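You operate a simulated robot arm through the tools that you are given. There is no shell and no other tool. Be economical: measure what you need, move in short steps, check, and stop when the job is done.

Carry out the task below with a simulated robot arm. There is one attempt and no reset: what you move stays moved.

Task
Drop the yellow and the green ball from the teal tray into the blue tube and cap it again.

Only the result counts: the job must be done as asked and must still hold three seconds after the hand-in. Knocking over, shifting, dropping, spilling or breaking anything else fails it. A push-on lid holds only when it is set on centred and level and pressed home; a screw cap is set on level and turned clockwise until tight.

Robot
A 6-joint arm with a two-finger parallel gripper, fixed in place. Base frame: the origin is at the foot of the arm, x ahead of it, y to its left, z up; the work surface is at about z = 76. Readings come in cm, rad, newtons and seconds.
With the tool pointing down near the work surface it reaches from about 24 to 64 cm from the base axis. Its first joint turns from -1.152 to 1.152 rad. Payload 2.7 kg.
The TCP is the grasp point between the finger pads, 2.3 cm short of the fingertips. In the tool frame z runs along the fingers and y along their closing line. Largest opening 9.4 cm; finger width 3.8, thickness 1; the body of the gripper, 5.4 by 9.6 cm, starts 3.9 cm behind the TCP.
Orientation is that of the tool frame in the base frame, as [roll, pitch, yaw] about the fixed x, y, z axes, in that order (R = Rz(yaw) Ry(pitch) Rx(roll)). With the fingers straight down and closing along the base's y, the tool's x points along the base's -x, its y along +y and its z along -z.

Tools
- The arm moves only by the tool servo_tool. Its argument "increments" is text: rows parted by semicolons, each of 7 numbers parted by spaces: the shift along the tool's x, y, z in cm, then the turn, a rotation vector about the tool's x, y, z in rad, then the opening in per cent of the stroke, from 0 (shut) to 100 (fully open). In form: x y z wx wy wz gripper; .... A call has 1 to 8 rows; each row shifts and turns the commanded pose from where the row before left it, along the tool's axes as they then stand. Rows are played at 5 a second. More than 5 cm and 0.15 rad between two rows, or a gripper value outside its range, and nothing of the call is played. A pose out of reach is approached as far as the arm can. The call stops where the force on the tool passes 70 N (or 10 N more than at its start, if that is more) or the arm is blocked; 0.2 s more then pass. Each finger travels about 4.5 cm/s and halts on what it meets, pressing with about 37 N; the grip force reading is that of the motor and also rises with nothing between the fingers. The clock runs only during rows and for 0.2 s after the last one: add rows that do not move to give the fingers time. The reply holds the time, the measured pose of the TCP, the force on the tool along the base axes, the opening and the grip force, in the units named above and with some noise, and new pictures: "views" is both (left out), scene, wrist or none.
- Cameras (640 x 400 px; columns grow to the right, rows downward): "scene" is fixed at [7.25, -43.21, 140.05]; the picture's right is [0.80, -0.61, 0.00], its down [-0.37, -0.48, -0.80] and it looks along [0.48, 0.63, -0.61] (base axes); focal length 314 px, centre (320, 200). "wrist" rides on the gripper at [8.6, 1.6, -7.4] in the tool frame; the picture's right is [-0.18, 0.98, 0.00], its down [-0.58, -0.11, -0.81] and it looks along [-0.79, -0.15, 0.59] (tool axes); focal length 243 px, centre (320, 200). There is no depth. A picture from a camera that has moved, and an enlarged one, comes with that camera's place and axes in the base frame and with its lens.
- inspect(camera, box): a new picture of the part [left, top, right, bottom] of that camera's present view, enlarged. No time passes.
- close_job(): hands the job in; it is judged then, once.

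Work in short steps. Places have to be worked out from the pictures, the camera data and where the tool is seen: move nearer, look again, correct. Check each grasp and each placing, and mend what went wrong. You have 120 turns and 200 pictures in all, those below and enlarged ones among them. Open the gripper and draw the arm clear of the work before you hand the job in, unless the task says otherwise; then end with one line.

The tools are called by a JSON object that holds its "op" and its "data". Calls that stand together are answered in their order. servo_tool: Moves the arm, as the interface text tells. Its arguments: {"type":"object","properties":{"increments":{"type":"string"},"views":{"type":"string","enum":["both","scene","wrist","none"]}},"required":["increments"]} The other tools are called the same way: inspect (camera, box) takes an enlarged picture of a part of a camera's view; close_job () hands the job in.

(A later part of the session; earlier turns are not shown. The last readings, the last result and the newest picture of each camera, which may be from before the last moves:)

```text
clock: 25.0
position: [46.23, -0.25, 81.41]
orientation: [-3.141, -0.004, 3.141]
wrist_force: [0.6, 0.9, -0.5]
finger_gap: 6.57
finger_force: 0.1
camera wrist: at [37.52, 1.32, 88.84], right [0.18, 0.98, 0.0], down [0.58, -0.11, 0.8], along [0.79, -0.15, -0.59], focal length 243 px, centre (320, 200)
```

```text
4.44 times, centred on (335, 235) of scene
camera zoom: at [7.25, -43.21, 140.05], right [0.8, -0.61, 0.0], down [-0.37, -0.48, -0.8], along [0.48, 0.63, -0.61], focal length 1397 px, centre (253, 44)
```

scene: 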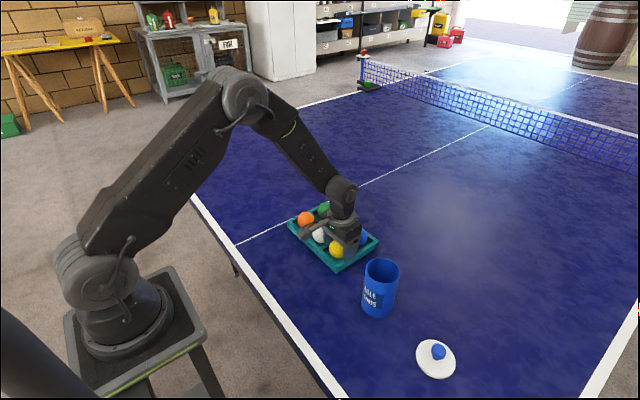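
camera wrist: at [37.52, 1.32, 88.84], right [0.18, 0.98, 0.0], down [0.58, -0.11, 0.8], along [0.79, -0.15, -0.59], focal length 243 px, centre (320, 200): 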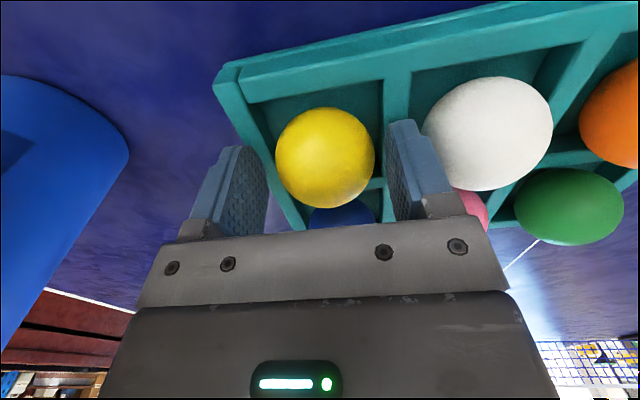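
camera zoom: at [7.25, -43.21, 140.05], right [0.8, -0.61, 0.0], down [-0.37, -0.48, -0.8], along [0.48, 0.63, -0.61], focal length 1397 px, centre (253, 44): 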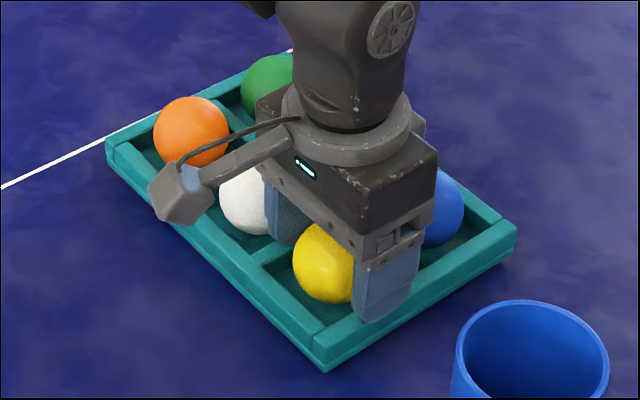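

The spot is gone, so it was a picture artefact, and the force is back to zero. I lower 0.1 and close slowly on the yellow ball.

{"op": "servo_tool", "data": {"increments": "-0.1 0.1 0.1 0 0 0 65;0 0 0 0 0 0 60;0 0 0 0 0 0 56;0 0 0 0 0 0 53;0 0 0 0 0 0 50;0 0 0 0 0 0 45;0 0 0 0 0 0 40;0 0 0 0 0 0 40"}}

{"op": "inspect", "data": {"camera": "scene", "box": [270, 190, 400, 280]}}

```text
clock: 26.8
position: [46.58, -0.13, 81.2]
orientation: [3.141, -0.001, 3.14]
wrist_force: [-0.4, -0.5, -0.3]
finger_gap: 4.71
finger_force: 36.9
camera wrist: at [37.73, 1.41, 88.77], right [0.18, 0.98, 0.0], down [0.58, -0.11, 0.81], along [0.79, -0.15, -0.59], focal length 243 px, centre (320, 200)
```

scene: 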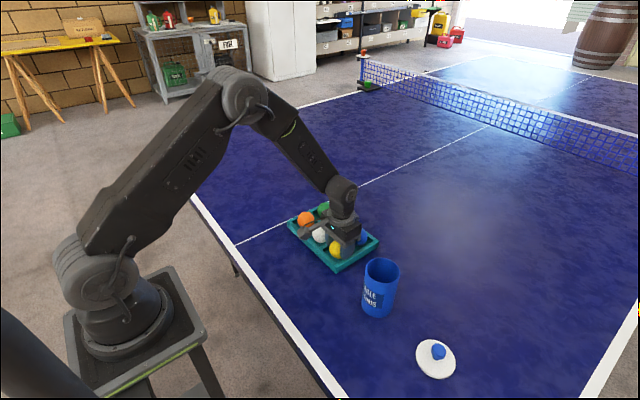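
wrist: 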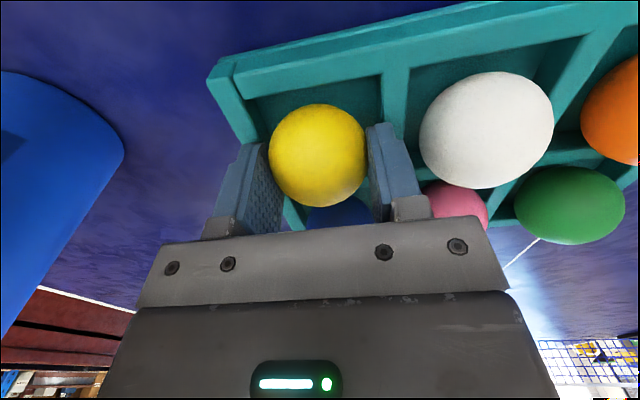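

```text
4.44 times, centred on (335, 235) of scene
camera zoom: at [7.25, -43.21, 140.05], right [0.8, -0.61, 0.0], down [-0.37, -0.48, -0.8], along [0.48, 0.63, -0.61], focal length 1397 px, centre (253, 44)
```

zoom: 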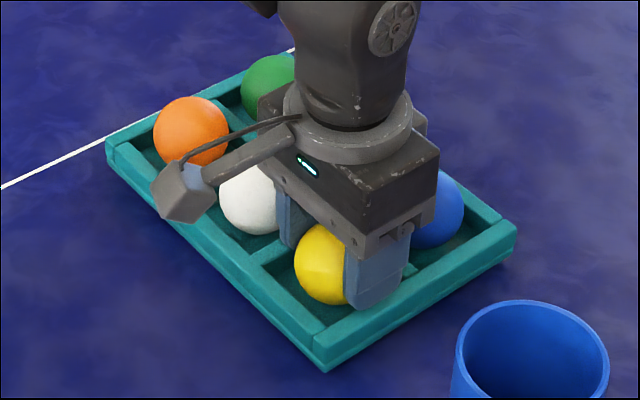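

The gap stopped at 4.71 with full force, so the ball is held. I lift slowly and check.

{"op": "servo_tool", "data": {"increments": "0 0 -0.3 0 0 0 40;0 0 -0.5 0 0 0 40;0 0 -1 0 0 0 40;0 0 -2 0 0 0 40;0 0 -2 0 0 0 40;0 0 0 0 0 0 40"}}

{"op": "inspect", "data": {"camera": "scene", "box": [270, 190, 400, 280]}}

```text
clock: 28.2
position: [46.75, -0.07, 87.13]
orientation: [-3.141, 0.001, -3.141]
wrist_force: [0.2, 0.9, -1.0]
finger_gap: 4.68
finger_force: 36.9
camera wrist: at [37.88, 1.51, 94.61], right [0.18, 0.98, 0.0], down [0.58, -0.11, 0.81], along [0.79, -0.15, -0.59], focal length 243 px, centre (320, 200)
```

scene: 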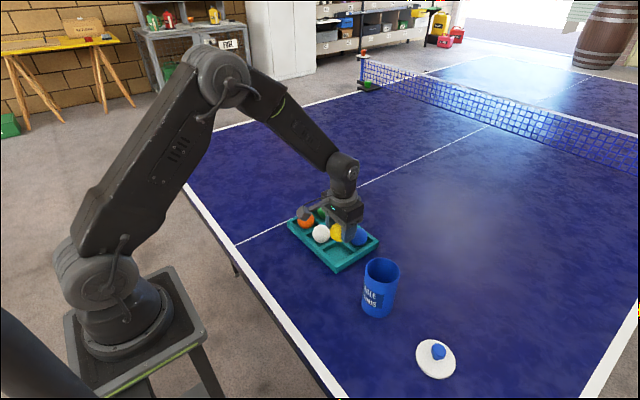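
wrist: 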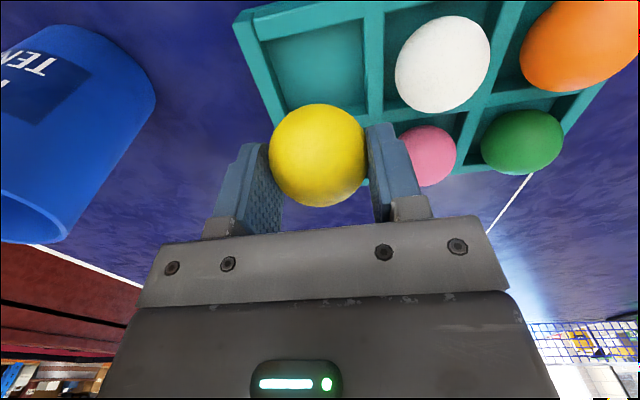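

```text
4.44 times, centred on (335, 235) of scene
camera zoom: at [7.25, -43.21, 140.05], right [0.8, -0.61, 0.0], down [-0.37, -0.48, -0.8], along [0.48, 0.63, -0.61], focal length 1397 px, centre (253, 44)
```

zoom: 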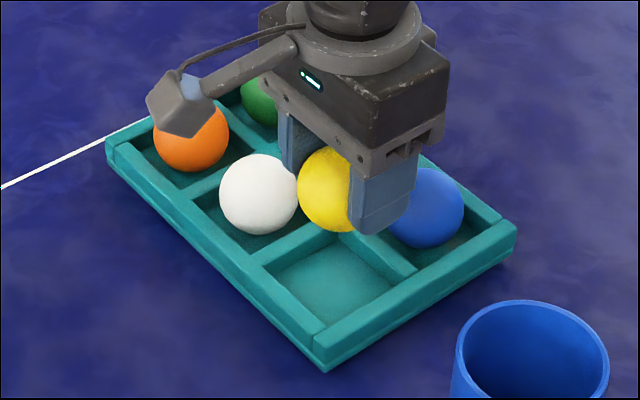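

The yellow ball is held, with its centre slightly behind the TCP and about 1.5 below it. I carry it above the tube at a safe height and compare it with the rim.

{"op": "servo_tool", "data": {"increments": "0 0 -4 0 0 0 40;0 0 -3.5 0 0 0 40;0.48 -4.115 0 0 0 0 40;0.48 -4.115 0 0 0 0 40;0.48 -4.115 0 0 0 0 40;0.5 -4.115 0 0 0 0 40;0 0 0 0 0 0 40"}}

{"op": "inspect", "data": {"camera": "scene", "box": [330, 210, 450, 330]}}

```text
clock: 29.8
position: [44.2, -16.8, 94.57]
orientation: [3.141, 0.0, -3.141]
wrist_force: [-0.1, -0.7, -1.4]
finger_gap: 4.7
finger_force: 36.9
camera wrist: at [35.61, -15.23, 102.07], right [0.18, 0.98, 0.0], down [0.58, -0.11, 0.81], along [0.79, -0.15, -0.59], focal length 243 px, centre (320, 200)
```

scene: 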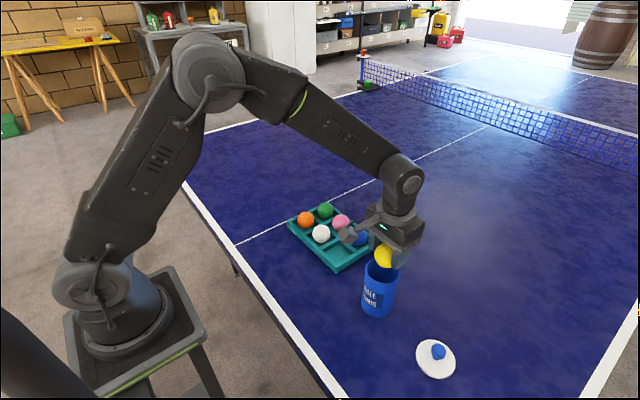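
wrist: 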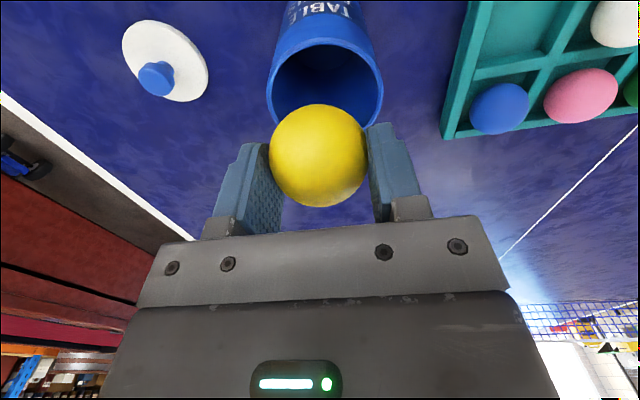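

```text
3.33 times, centred on (390, 270) of scene
camera zoom: at [7.25, -43.21, 140.05], right [0.79, -0.61, 0.0], down [-0.37, -0.48, -0.8], along [0.48, 0.63, -0.61], focal length 1048 px, centre (87, -33)
```

zoom: 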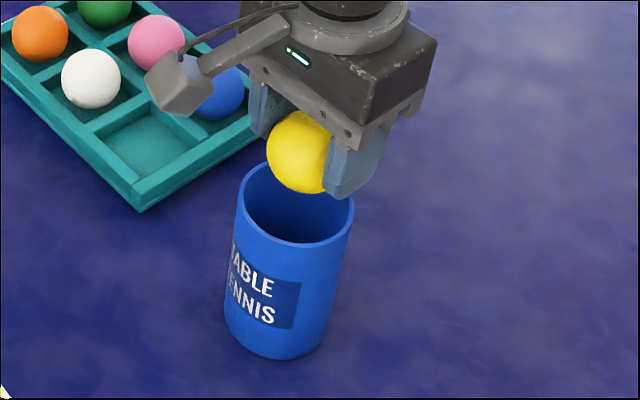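

Both views show the ball within about 0.4 cm of the tube's axis. I nudge it (+0.25, +0.15), lower it so the underside is inside the rim while the fingertips stay above, and look.

{"op": "servo_tool", "data": {"increments": "-0.25 0.15 1 0 0 0 40;0 0 1 0 0 0 40;0 0 0.7 0 0 0 40;0 0 0.4 0 0 0 40;0 0 0 0 0 0 40"}}

{"op": "inspect", "data": {"camera": "scene", "box": [350, 230, 430, 330]}}

{"op": "inspect", "data": {"camera": "wrist", "box": [220, 20, 460, 240]}}

```text
clock: 31.0
position: [44.62, -16.62, 91.36]
orientation: [-3.14, 0.0, -3.141]
wrist_force: [-0.2, -0.6, 0.2]
finger_gap: 4.7
finger_force: 36.6
camera wrist: at [35.99, -14.87, 98.85], right [0.18, 0.98, 0.0], down [0.58, -0.11, 0.81], along [0.79, -0.15, -0.59], focal length 243 px, centre (320, 200)
```

scene: 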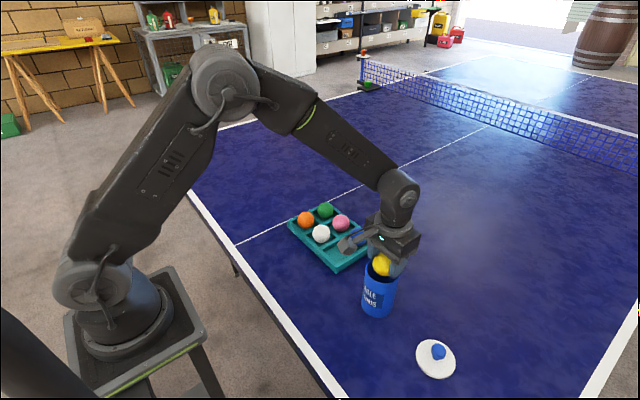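
wrist: 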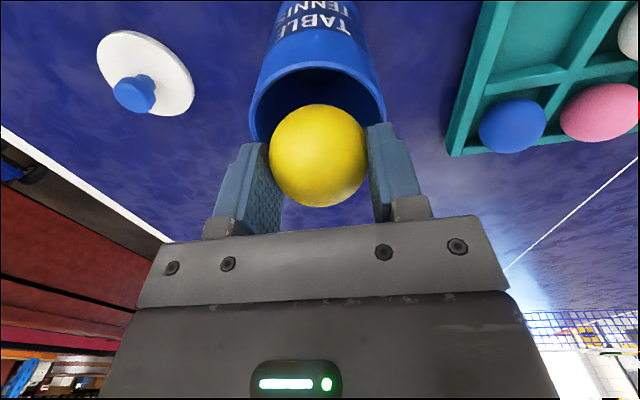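

```text
4.00 times, centred on (390, 280) of scene
camera zoom: at [7.25, -43.21, 140.05], right [0.8, -0.61, 0.0], down [-0.37, -0.48, -0.8], along [0.48, 0.63, -0.61], focal length 1257 px, centre (40, -120)
```

zoom: 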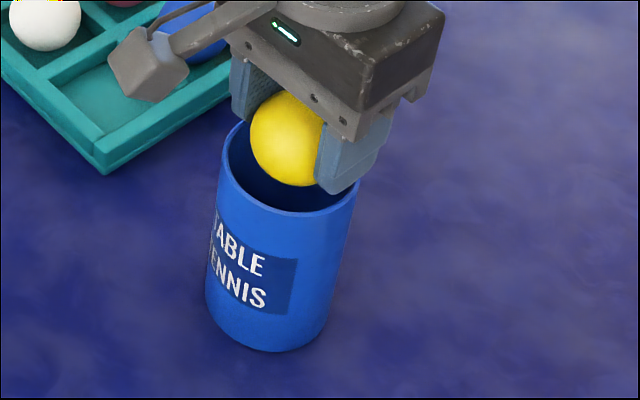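

```text
1.82 times, centred on (340, 130) of wrist
camera zoom: at [35.99, -14.87, 98.85], right [0.18, 0.98, 0.0], down [0.58, -0.11, 0.81], along [0.79, -0.15, -0.59], focal length 441 px, centre (284, 327)
```

zoom: 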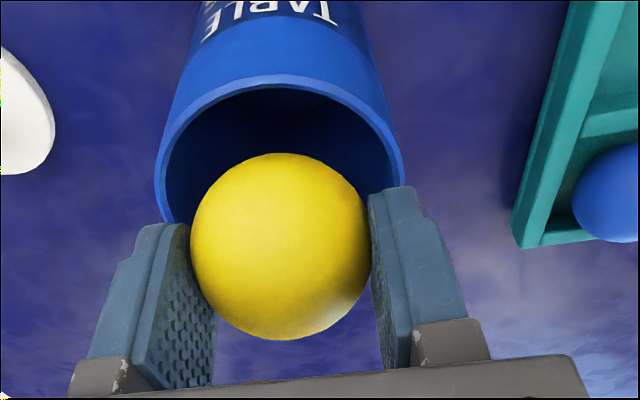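

The ball is centred over the mouth with its underside below the rim and the fingertips just above it. I release it.

{"op": "servo_tool", "data": {"increments": "0 0 0 0 0 0 54;0 0 0 0 0 0 60;0 0 0 0 0 0 66;0 0 0 0 0 0 70;0 0 0 0 0 0 70"}}

{"op": "inspect", "data": {"camera": "scene", "box": [350, 230, 430, 330]}}

```text
clock: 32.2
position: [44.77, -16.5, 91.43]
orientation: [-3.141, 0.001, -3.141]
wrist_force: [-0.1, 0.7, 0.1]
finger_gap: 6.6
finger_force: 0.1
camera wrist: at [36.0, -14.88, 98.87], right [0.18, 0.98, 0.0], down [0.58, -0.11, 0.81], along [0.79, -0.15, -0.59], focal length 243 px, centre (320, 200)
```

scene: 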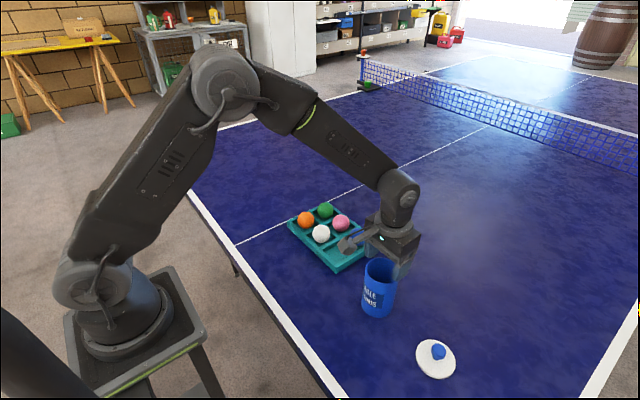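
wrist: 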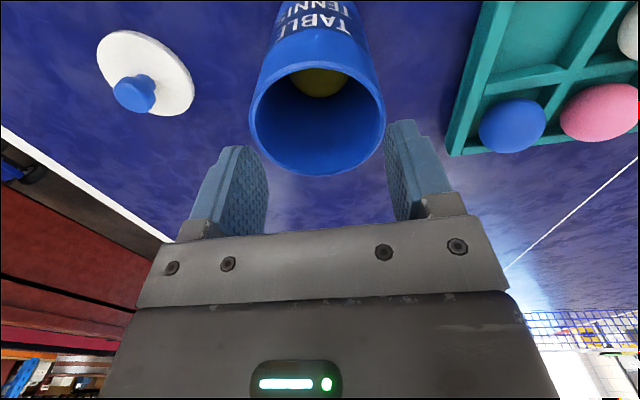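

```text
4.00 times, centred on (390, 280) of scene
camera zoom: at [7.25, -43.21, 140.05], right [0.8, -0.61, 0.0], down [-0.37, -0.48, -0.8], along [0.48, 0.63, -0.61], focal length 1257 px, centre (40, -120)
```

zoom: 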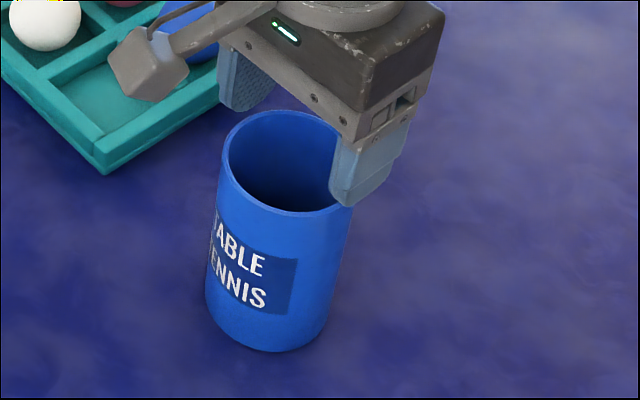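

Yellow is in the tube and the tube has not moved. Green should be near (53.1, 14.3); I go above it.

{"op": "servo_tool", "data": {"increments": "0 0 -4.5 0 0 0 70;-1.207 4.393 0 0 0 0 70;-1.207 4.393 0 0 0 0 70;-1.207 4.393 0 0 0 0 70;-1.207 4.393 0 0 0 0 70;-1.207 4.393 0 0 0 0 70;-1.207 4.393 0 0 0 0 70;-1.207 4.393 0 0 0 0 70", "views": "none"}}

{"op": "servo_tool", "data": {"increments": "0 0 4 0 0 0 70;0 0 4 0 0 0 70;0 0 1 0 0 0 70;0 0 0 0 0 0 70"}}

{"op": "inspect", "data": {"camera": "scene", "box": [270, 180, 400, 280]}}

```text
clock: 34.0
position: [53.11, 14.26, 96.19]
orientation: [3.14, 0.001, 3.14]
wrist_force: [-0.3, -0.3, 0.2]
finger_gap: 6.6
finger_force: 0.3
```

```text
clock: 35.0
position: [53.6, 14.21, 87.33]
orientation: [3.139, 0.0, 3.141]
wrist_force: [0.9, -0.3, 0.4]
finger_gap: 6.6
finger_force: 0.0
camera wrist: at [44.85, 15.82, 94.72], right [0.18, 0.98, 0.0], down [0.58, -0.11, 0.81], along [0.79, -0.15, -0.59], focal length 243 px, centre (320, 200)
```

scene: 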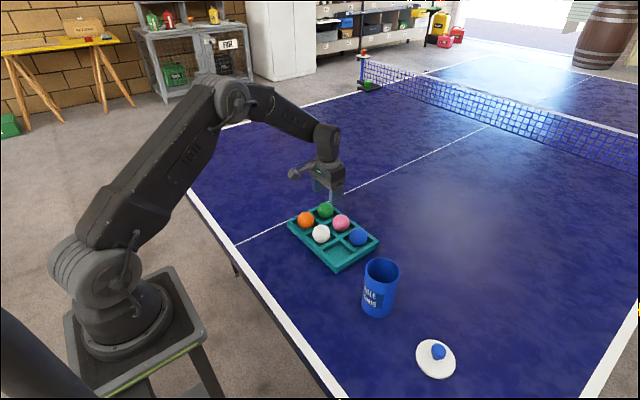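
wrist: 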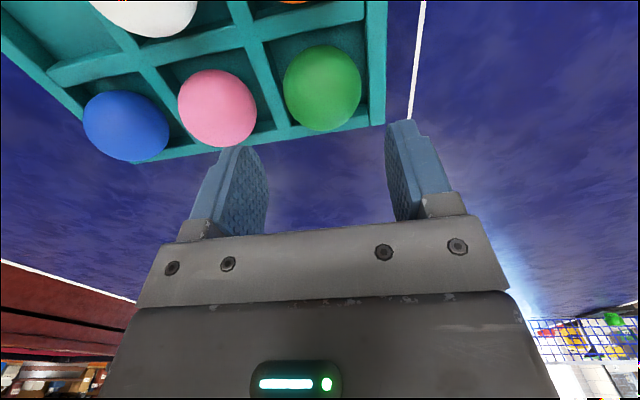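

```text
4.00 times, centred on (335, 230) of scene
camera zoom: at [7.25, -43.21, 140.05], right [0.8, -0.61, 0.0], down [-0.37, -0.48, -0.8], along [0.48, 0.63, -0.61], focal length 1257 px, centre (260, 80)
```

zoom: 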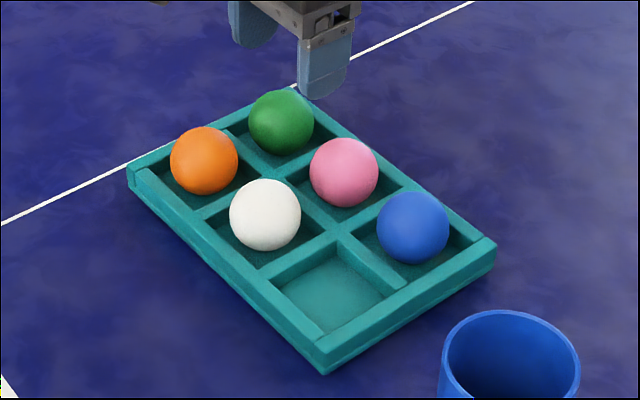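

Green sits about (-0.5, +0.25) from the TCP. I correct and lower to z ≈ 81.9, then look.

{"op": "servo_tool", "data": {"increments": "0.5 0.25 2 0 0 0 70;0 0 2 0 0 0 70;0 0 1.2 0 0 0 70;0 0 0 0 0 0 70"}}

{"op": "inspect", "data": {"camera": "wrist", "box": [180, 40, 480, 240]}}

{"op": "inspect", "data": {"camera": "scene", "box": [270, 180, 400, 280]}}

```text
clock: 36.0
position: [52.72, 14.45, 81.94]
orientation: [-3.14, 0.001, 3.142]
wrist_force: [-0.2, 0.0, 0.2]
finger_gap: 6.58
finger_force: 0.2
camera wrist: at [44.13, 15.98, 89.46], right [0.18, 0.98, 0.0], down [0.58, -0.11, 0.81], along [0.79, -0.15, -0.59], focal length 243 px, centre (320, 200)
```

scene: 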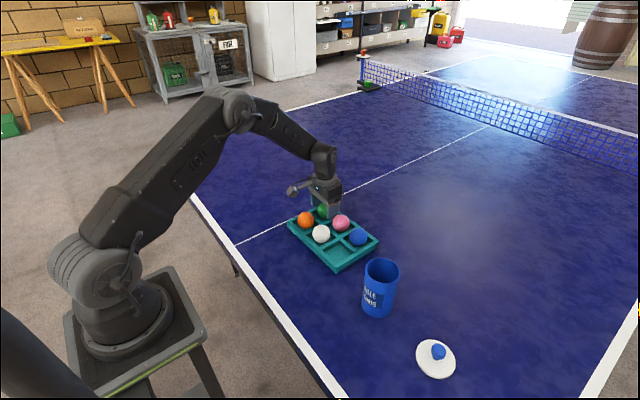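
wrist: 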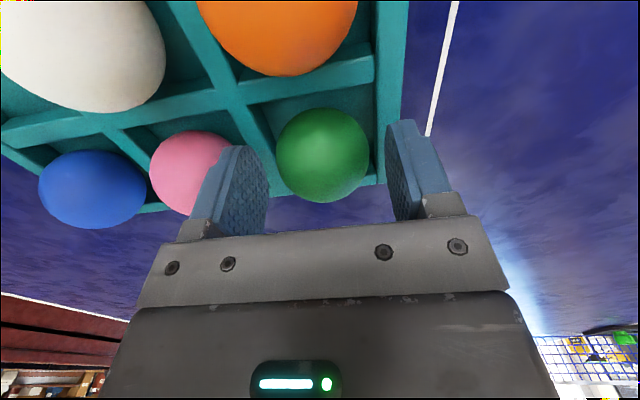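

```text
2.00 times, centred on (330, 140) of wrist
camera zoom: at [44.13, 15.98, 89.46], right [0.18, 0.98, 0.0], down [0.58, -0.11, 0.81], along [0.79, -0.15, -0.59], focal length 485 px, centre (300, 320)
```

zoom: 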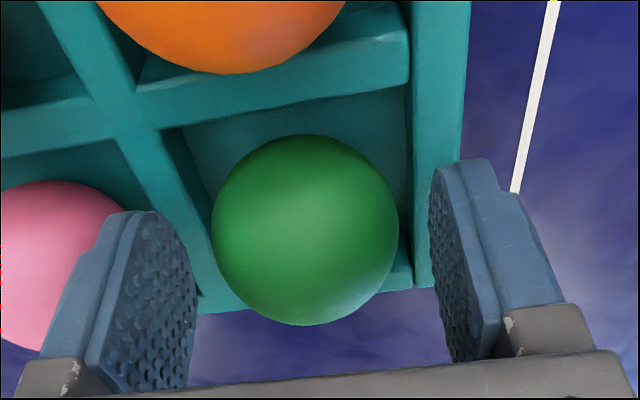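

```text
4.00 times, centred on (335, 230) of scene
camera zoom: at [7.25, -43.21, 140.05], right [0.8, -0.61, 0.0], down [-0.37, -0.48, -0.8], along [0.48, 0.63, -0.61], focal length 1257 px, centre (260, 80)
```

zoom: 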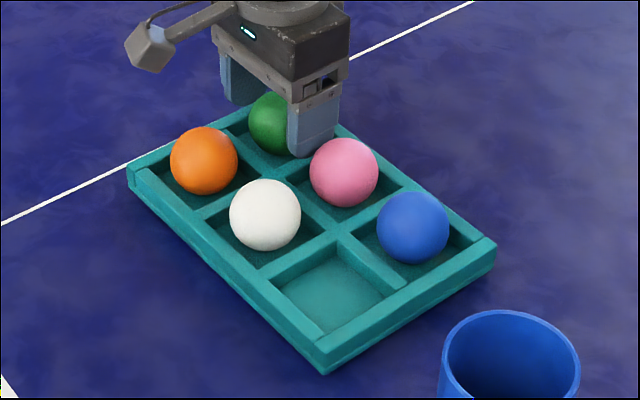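

Green is about 0.25 to the +y side and good in x. I correct, lower to z ≈ 81.35, and close slowly.

{"op": "servo_tool", "data": {"increments": "0 0.25 0.25 0 0 0 70;0 0 0.2 0 0 0 68;0 0 0 0 0 0 62;0 0 0 0 0 0 56;0 0 0 0 0 0 53;0 0 0 0 0 0 50;0 0 0 0 0 0 45;0 0 0 0 0 0 40", "views": "wrist"}}

{"op": "inspect", "data": {"camera": "scene", "box": [270, 180, 400, 280]}}

```text
clock: 37.8
position: [52.71, 14.76, 81.44]
orientation: [-3.141, 0.001, -3.14]
wrist_force: [-0.2, 0.1, -0.3]
finger_gap: 4.69
finger_force: 36.6
camera wrist: at [44.12, 16.23, 88.93], right [0.18, 0.98, 0.0], down [0.58, -0.11, 0.81], along [0.79, -0.15, -0.59], focal length 243 px, centre (320, 200)
```

wrist: 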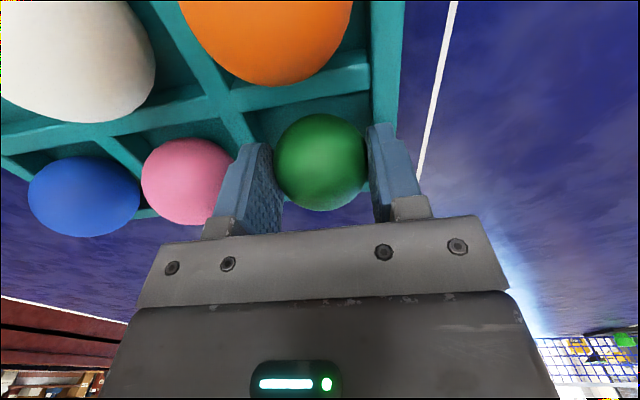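

```text
4.00 times, centred on (335, 230) of scene
camera zoom: at [7.25, -43.21, 140.05], right [0.8, -0.61, 0.0], down [-0.37, -0.48, -0.8], along [0.48, 0.63, -0.61], focal length 1257 px, centre (260, 80)
```

zoom: 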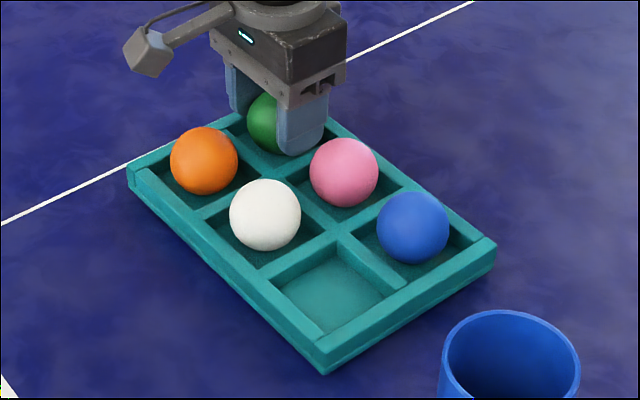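

Green is held (gap 4.69). I lift slowly and verify before carrying.

{"op": "servo_tool", "data": {"increments": "0 0 -0.3 0 0 0 40;0 0 -0.5 0 0 0 40;0 0 -1 0 0 0 40;0 0 -2.5 0 0 0 40;0 0 -4.5 0 0 0 40;0 0 -4.5 0 0 0 40;0 0 0 0 0 0 40"}}

```text
clock: 39.4
position: [52.8, 14.89, 94.68]
orientation: [-3.141, 0.0, -3.14]
wrist_force: [-0.2, 0.2, -0.7]
finger_gap: 4.67
finger_force: 37.0
camera wrist: at [44.04, 16.55, 102.21], right [0.18, 0.98, 0.0], down [0.58, -0.11, 0.81], along [0.79, -0.15, -0.59], focal length 243 px, centre (320, 200)
```

scene: 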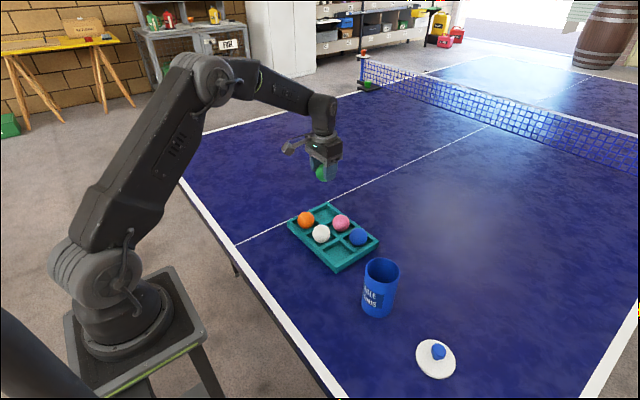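
wrist: 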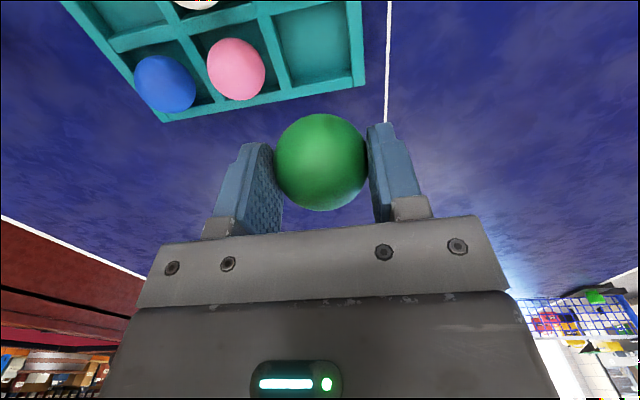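

Green is up. I carry it above the tube.

{"op": "servo_tool", "data": {"increments": "1.056 -3.9 0 0 0 0 40;1.056 -3.9 0 0 0 0 40;1.056 -3.9 0 0 0 0 40;1.056 -3.9 0 0 0 0 40;1.056 -3.9 0 0 0 0 40;1.056 -3.9 0 0 0 0 40;1.056 -3.9 0 0 0 0 40;1.056 -3.95 0 0 0 0 40", "views": "none"}}

{"op": "servo_tool", "data": {"increments": "0 0 1 0 0 0 40;0 0 0 0 0 0 40"}}

{"op": "inspect", "data": {"camera": "scene", "box": [350, 230, 430, 330]}}

```text
clock: 41.2
position: [44.23, -16.22, 94.4]
orientation: [3.14, 0.001, 3.142]
wrist_force: [0.1, 0.7, -0.6]
finger_gap: 4.7
finger_force: 37.0
```

```text
clock: 41.8
position: [44.34, -16.36, 93.38]
orientation: [3.141, 0.001, 3.141]
wrist_force: [0.0, -0.4, -0.7]
finger_gap: 4.7
finger_force: 36.9
camera wrist: at [35.66, -14.75, 100.94], right [0.18, 0.98, 0.0], down [0.58, -0.11, 0.81], along [0.79, -0.15, -0.59], focal length 243 px, centre (320, 200)
```

scene: 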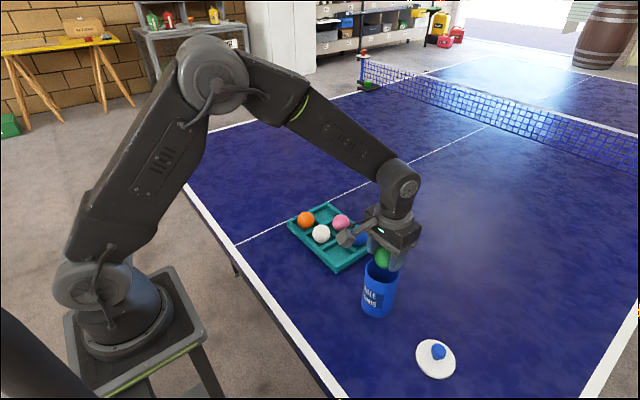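
wrist: 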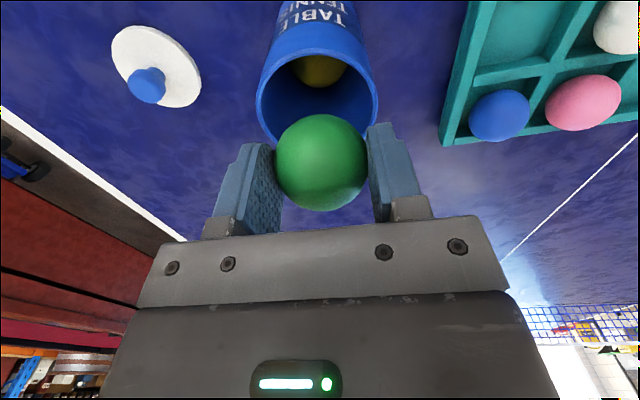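

```text
4.00 times, centred on (390, 280) of scene
camera zoom: at [7.25, -43.21, 140.05], right [0.8, -0.61, 0.0], down [-0.37, -0.48, -0.8], along [0.48, 0.63, -0.61], focal length 1257 px, centre (40, -120)
```

zoom: 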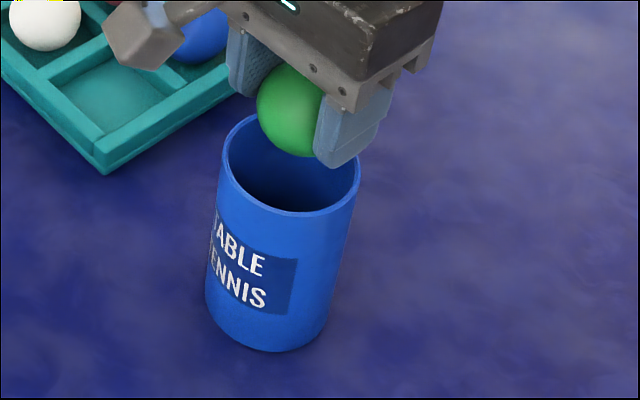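

Alignment looks good, so I lower to the same release height as before and check.

{"op": "servo_tool", "data": {"increments": "0 0 1 0 0 0 40;0 0 0.8 0 0 0 40;0 0 0.36 0 0 0 40;0 0 0 0 0 0 40", "views": "wrist"}}

{"op": "inspect", "data": {"camera": "scene", "box": [350, 230, 430, 330]}}

```text
clock: 42.8
position: [44.28, -16.48, 91.54]
orientation: [3.141, 0.0, -3.141]
wrist_force: [0.4, 0.1, 0.0]
finger_gap: 4.66
finger_force: 36.7
camera wrist: at [35.61, -14.92, 98.93], right [0.18, 0.98, 0.0], down [0.58, -0.11, 0.81], along [0.79, -0.15, -0.59], focal length 243 px, centre (320, 200)
```

wrist: 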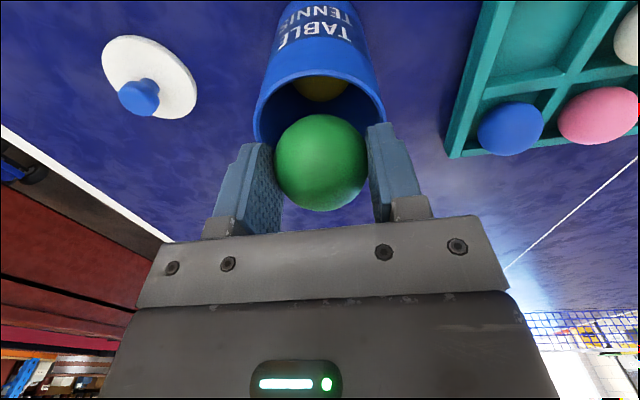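

```text
4.00 times, centred on (390, 280) of scene
camera zoom: at [7.25, -43.21, 140.05], right [0.8, -0.61, 0.0], down [-0.37, -0.48, -0.8], along [0.48, 0.63, -0.61], focal length 1257 px, centre (40, -120)
```

zoom: 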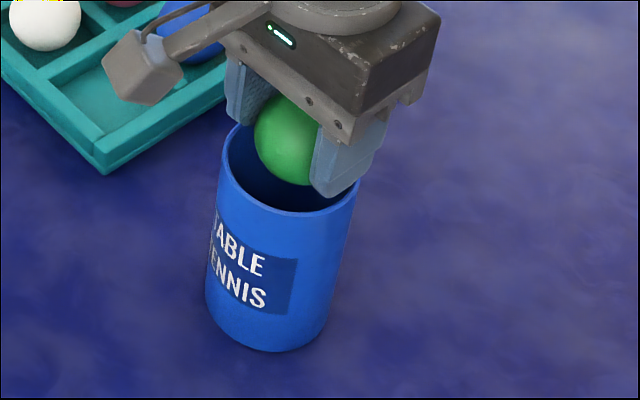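

Green is centred just as yellow was. I release it.

{"op": "servo_tool", "data": {"increments": "0 0 0 0 0 0 54;0 0 0 0 0 0 60;0 0 0 0 0 0 66;0 0 0 0 0 0 66;0 0 -3 0 0 0 66;0 0 -3 0 0 0 66;0 0 0 0 0 0 66"}}

{"op": "inspect", "data": {"camera": "scene", "box": [350, 230, 430, 330]}}

```text
clock: 44.4
position: [44.02, -16.57, 97.28]
orientation: [3.141, 0.001, 3.141]
wrist_force: [-0.5, 0.3, -0.2]
finger_gap: 6.2
finger_force: 0.1
camera wrist: at [35.34, -14.99, 104.89], right [0.18, 0.98, 0.0], down [0.58, -0.11, 0.81], along [0.79, -0.15, -0.59], focal length 243 px, centre (320, 200)
```

scene: 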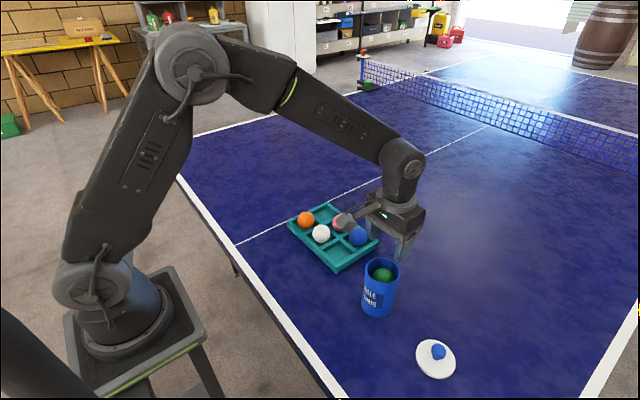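
wrist: 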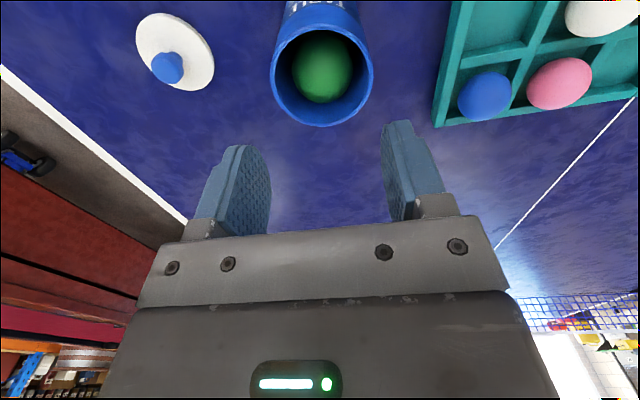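

```text
4.00 times, centred on (390, 280) of scene
camera zoom: at [7.25, -43.21, 140.05], right [0.8, -0.61, 0.0], down [-0.37, -0.48, -0.8], along [0.48, 0.63, -0.61], focal length 1257 px, centre (40, -120)
```

zoom: 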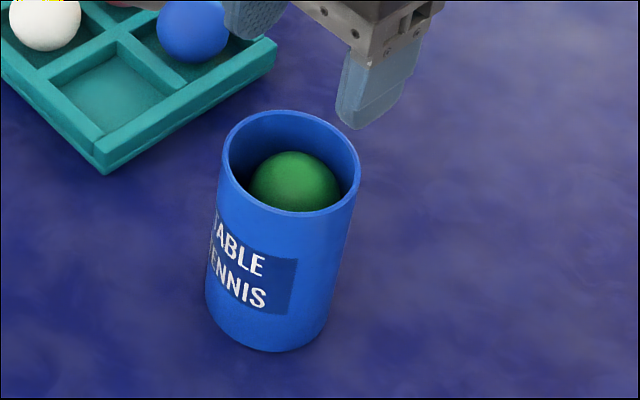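

Both balls are inside and well below the rim. I return to the lid, at y ≈ -32.7, and look from above.

{"op": "servo_tool", "data": {"increments": "0 -4.04 0 0 0 0 66;0 -4.04 0 0 0 0 66;0 -4.04 0 0 0 0 66;0 -4.04 0 0 0 0 66;0 0 4 0 0 0 66;0 0 4 0 0 0 66;0 0 0 0 0 0 66"}}

{"op": "inspect", "data": {"camera": "scene", "box": [370, 280, 490, 380]}}

```text
clock: 46.0
position: [43.85, -32.44, 89.91]
orientation: [-3.141, -0.001, -3.141]
wrist_force: [-0.2, -0.9, 0.9]
finger_gap: 6.21
finger_force: 0.0
camera wrist: at [35.17, -30.93, 97.32], right [0.18, 0.98, 0.0], down [0.58, -0.11, 0.81], along [0.79, -0.15, -0.59], focal length 243 px, centre (320, 200)
```

scene: 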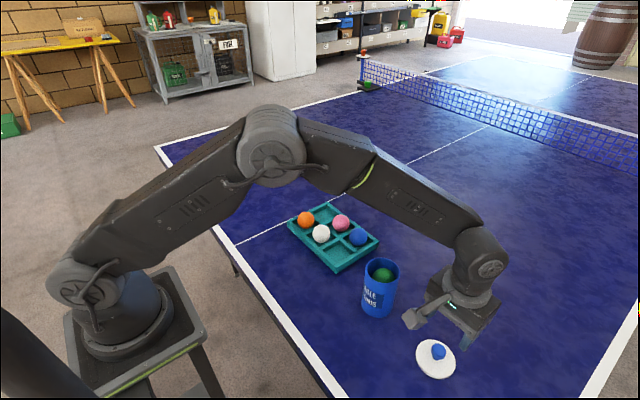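
wrist: 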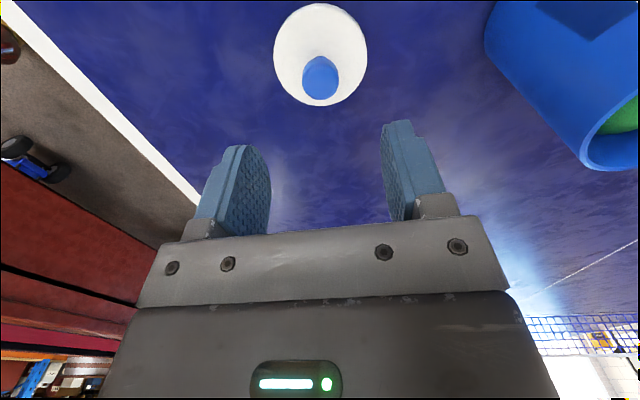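

```text
4.00 times, centred on (430, 330) of scene
camera zoom: at [7.25, -43.21, 140.05], right [0.8, -0.61, 0.0], down [-0.37, -0.48, -0.8], along [0.48, 0.63, -0.61], focal length 1257 px, centre (-120, -320)
```

zoom: 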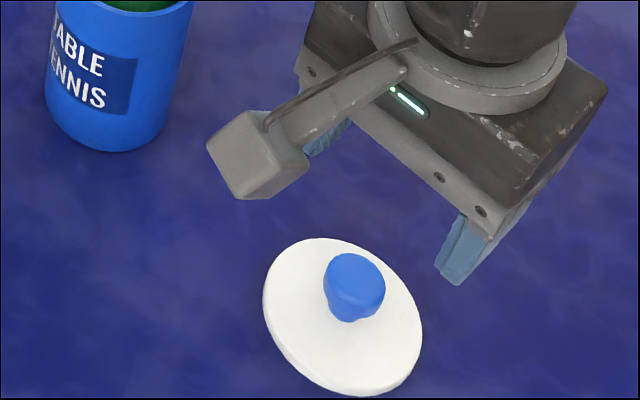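

The knob is well under the TCP. I lower to z ≈ 82.5 and compare again.

{"op": "servo_tool", "data": {"increments": "0 -0.1 3.5 0 0 0 66;0 0 3.5 0 0 0 64;0 0 0 0 0 0 62", "views": "wrist"}}

{"op": "inspect", "data": {"camera": "wrist", "box": [180, 40, 480, 240]}}

```text
clock: 46.8
position: [44.0, -32.72, 82.56]
orientation: [-3.141, 0.0, 3.141]
wrist_force: [0.3, -0.1, -0.5]
finger_gap: 5.85
finger_force: 0.1
camera wrist: at [35.32, -31.09, 89.97], right [0.18, 0.98, 0.0], down [0.58, -0.11, 0.81], along [0.79, -0.15, -0.59], focal length 243 px, centre (320, 200)
```

wrist: 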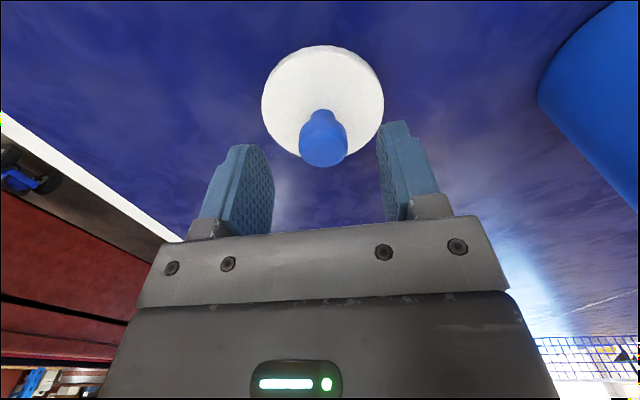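

```text
2.00 times, centred on (330, 140) of wrist
camera zoom: at [35.32, -31.09, 89.97], right [0.18, 0.98, 0.0], down [0.58, -0.11, 0.81], along [0.79, -0.15, -0.59], focal length 485 px, centre (300, 320)
```

zoom: 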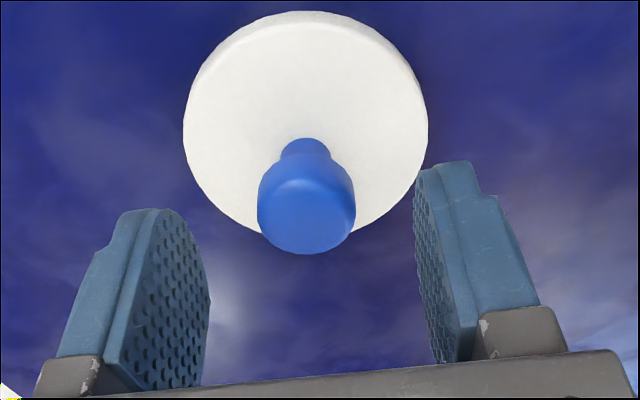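

Centred. I lower 3.0 more and compare with the original gripped picture (knob base at row ~211, lid top at row ~74).

{"op": "servo_tool", "data": {"increments": "0 0 1.5 0 0 0 60;0 0 1 0 0 0 60;0 0 0.5 0 0 0 60;0 0 0 0 0 0 60", "views": "wrist"}}

{"op": "inspect", "data": {"camera": "wrist", "box": [180, 40, 480, 240]}}

```text
clock: 47.8
position: [44.16, -32.68, 79.54]
orientation: [3.141, 0.001, 3.141]
wrist_force: [-0.7, -0.3, 0.7]
finger_gap: 5.66
finger_force: 0.0
camera wrist: at [35.48, -31.13, 86.94], right [0.18, 0.98, 0.0], down [0.58, -0.11, 0.81], along [0.79, -0.15, -0.59], focal length 243 px, centre (320, 200)
```

wrist: 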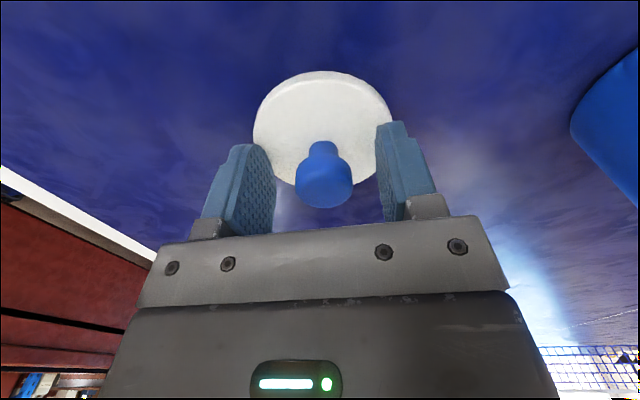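

```text
2.00 times, centred on (330, 140) of wrist
camera zoom: at [35.48, -31.13, 86.94], right [0.18, 0.98, 0.0], down [0.58, -0.11, 0.81], along [0.79, -0.15, -0.59], focal length 485 px, centre (300, 320)
```

zoom: 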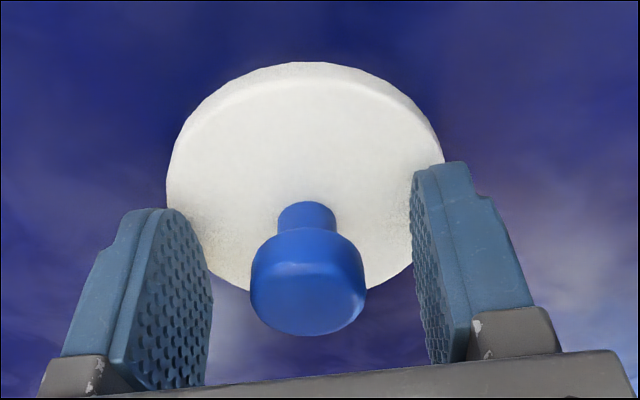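

The view nearly matches the original grip, needing about 0.2 lower. I lower 0.2 and close on the knob gently.

{"op": "servo_tool", "data": {"increments": "0 0.05 0.2 0 0 0 55;0 0 0 0 0 0 45;0 0 0 0 0 0 36;0 0 0 0 0 0 31;0 0 0 0 0 0 28;0 0 0 0 0 0 20;0 0 0 0 0 0 5;0 0 0 0 0 0 5", "views": "wrist"}}

{"op": "inspect", "data": {"camera": "wrist", "box": [180, 40, 480, 240]}}

```text
clock: 49.6
position: [44.18, -32.62, 79.39]
orientation: [-3.14, -0.002, -3.141]
wrist_force: [-0.2, -0.2, -0.6]
finger_gap: 2.63
finger_force: 37.3
camera wrist: at [35.48, -31.08, 86.76], right [0.18, 0.98, 0.0], down [0.58, -0.11, 0.81], along [0.79, -0.15, -0.59], focal length 243 px, centre (320, 200)
```

wrist: 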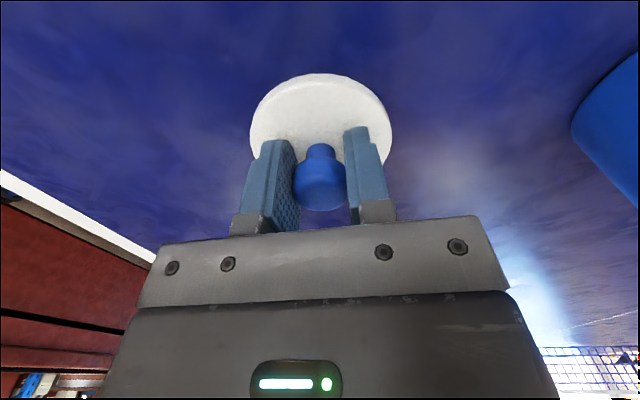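

```text
2.00 times, centred on (330, 140) of wrist
camera zoom: at [35.48, -31.08, 86.76], right [0.18, 0.98, 0.0], down [0.58, -0.11, 0.81], along [0.79, -0.15, -0.59], focal length 485 px, centre (300, 320)
```

zoom: 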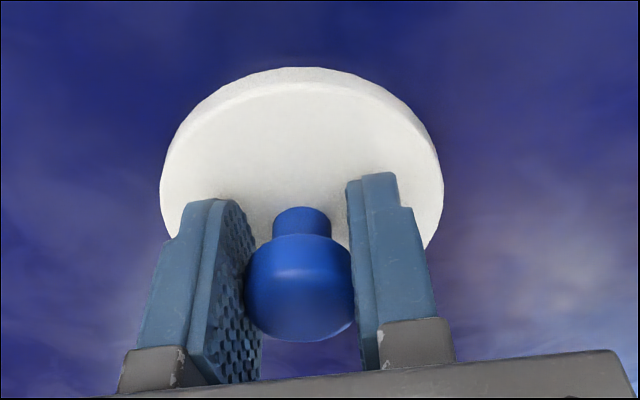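

The grip matches the original one. I lift the lid and carry it above the tube, to the same place it was taken from.

{"op": "servo_tool", "data": {"increments": "0 0 -1 0 0 0 5;0 0 -3 0 0 0 5;0 0 -4 0 0 0 5;0 0 -4.5 0 0 0 5;0 0 -4 0 0 0 5;0 0 0 0 0 0 5", "views": "none"}}

{"op": "servo_tool", "data": {"increments": "0.11 4 0 0 0 0 5;0 4 0 0 0 0 5;0 4 0 0 0 0 5;0 4.04 0 0 0 0 5;0 0 0 0 0 0 5"}}

{"op": "inspect", "data": {"camera": "scene", "box": [350, 230, 430, 330]}}

```text
clock: 51.0
position: [44.12, -32.94, 96.03]
orientation: [3.14, -0.001, -3.141]
wrist_force: [0.0, -1.1, -1.0]
finger_gap: 2.61
finger_force: 37.4
```

```text
clock: 52.2
position: [43.89, -16.46, 95.92]
orientation: [3.141, -0.001, 3.141]
wrist_force: [0.3, 0.0, -0.5]
finger_gap: 2.59
finger_force: 36.9
camera wrist: at [35.11, -14.88, 103.48], right [0.18, 0.98, 0.0], down [0.58, -0.11, 0.81], along [0.79, -0.15, -0.59], focal length 243 px, centre (320, 200)
```

scene: 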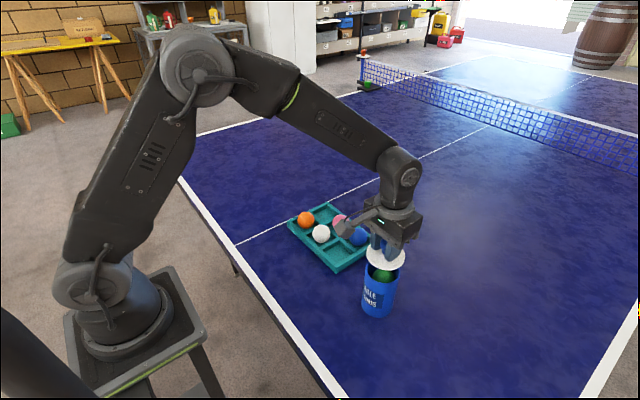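
wrist: 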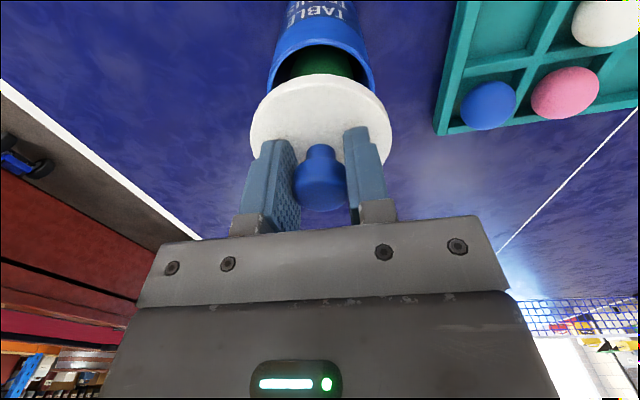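

```text
4.00 times, centred on (390, 280) of scene
camera zoom: at [7.25, -43.2, 140.05], right [0.8, -0.61, 0.0], down [-0.37, -0.48, -0.8], along [0.48, 0.63, -0.61], focal length 1257 px, centre (40, -120)
```

zoom: 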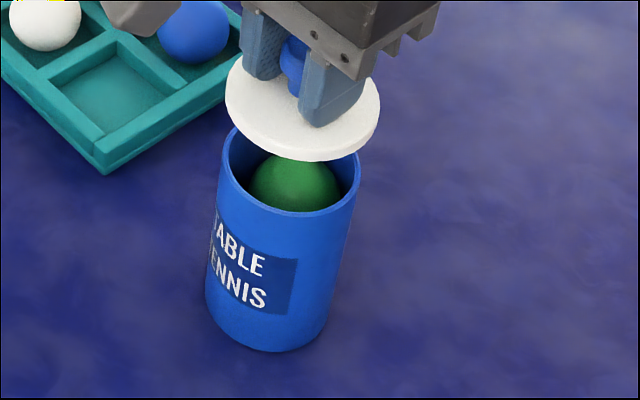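

The lid lines up as it did when it came off. I lower to just above the seat and check.

{"op": "servo_tool", "data": {"increments": "0 0 1.5 0 0 0 5;0 0 1.2 0 0 0 5;0 0 0.6 0 0 0 5;0 0 0 0 0 0 5"}}

{"op": "inspect", "data": {"camera": "scene", "box": [350, 230, 430, 330]}}

{"op": "inspect", "data": {"camera": "wrist", "box": [220, 0, 460, 220]}}

```text
clock: 53.2
position: [44.2, -16.57, 92.66]
orientation: [-3.142, 0.0, 3.141]
wrist_force: [0.0, -0.8, 0.1]
finger_gap: 2.62
finger_force: 36.9
camera wrist: at [35.46, -15.11, 100.17], right [0.18, 0.98, 0.0], down [0.58, -0.11, 0.81], along [0.79, -0.15, -0.59], focal length 243 px, centre (320, 200)
```

scene: 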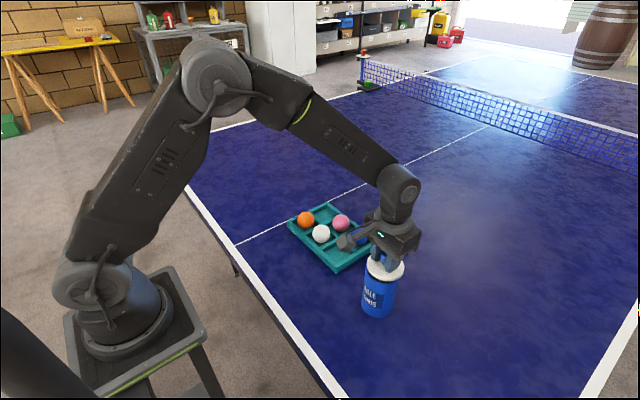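
wrist: 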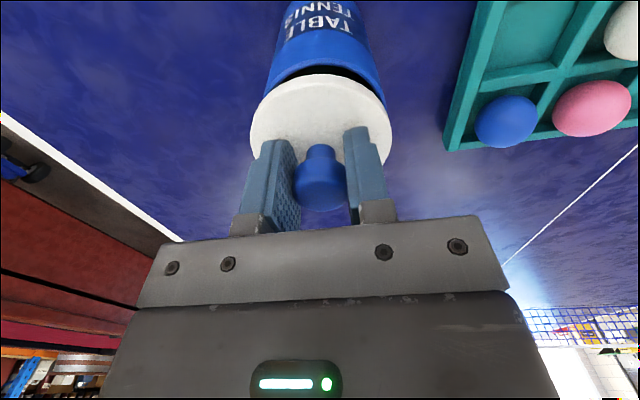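

```text
4.00 times, centred on (390, 280) of scene
camera zoom: at [7.25, -43.21, 140.05], right [0.8, -0.61, 0.0], down [-0.37, -0.48, -0.8], along [0.48, 0.63, -0.61], focal length 1257 px, centre (40, -120)
```

zoom: 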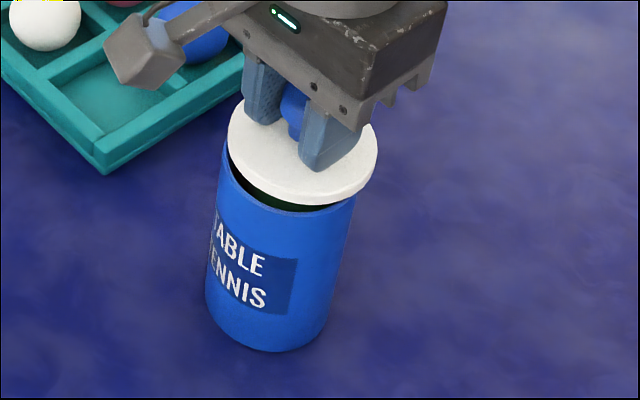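

```text
1.82 times, centred on (340, 110) of wrist
camera zoom: at [35.46, -15.11, 100.17], right [0.18, 0.98, 0.0], down [0.58, -0.11, 0.81], along [0.79, -0.15, -0.59], focal length 441 px, centre (284, 364)
```

zoom: 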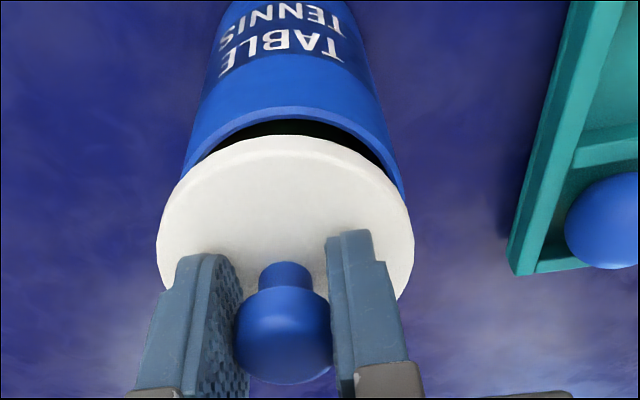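

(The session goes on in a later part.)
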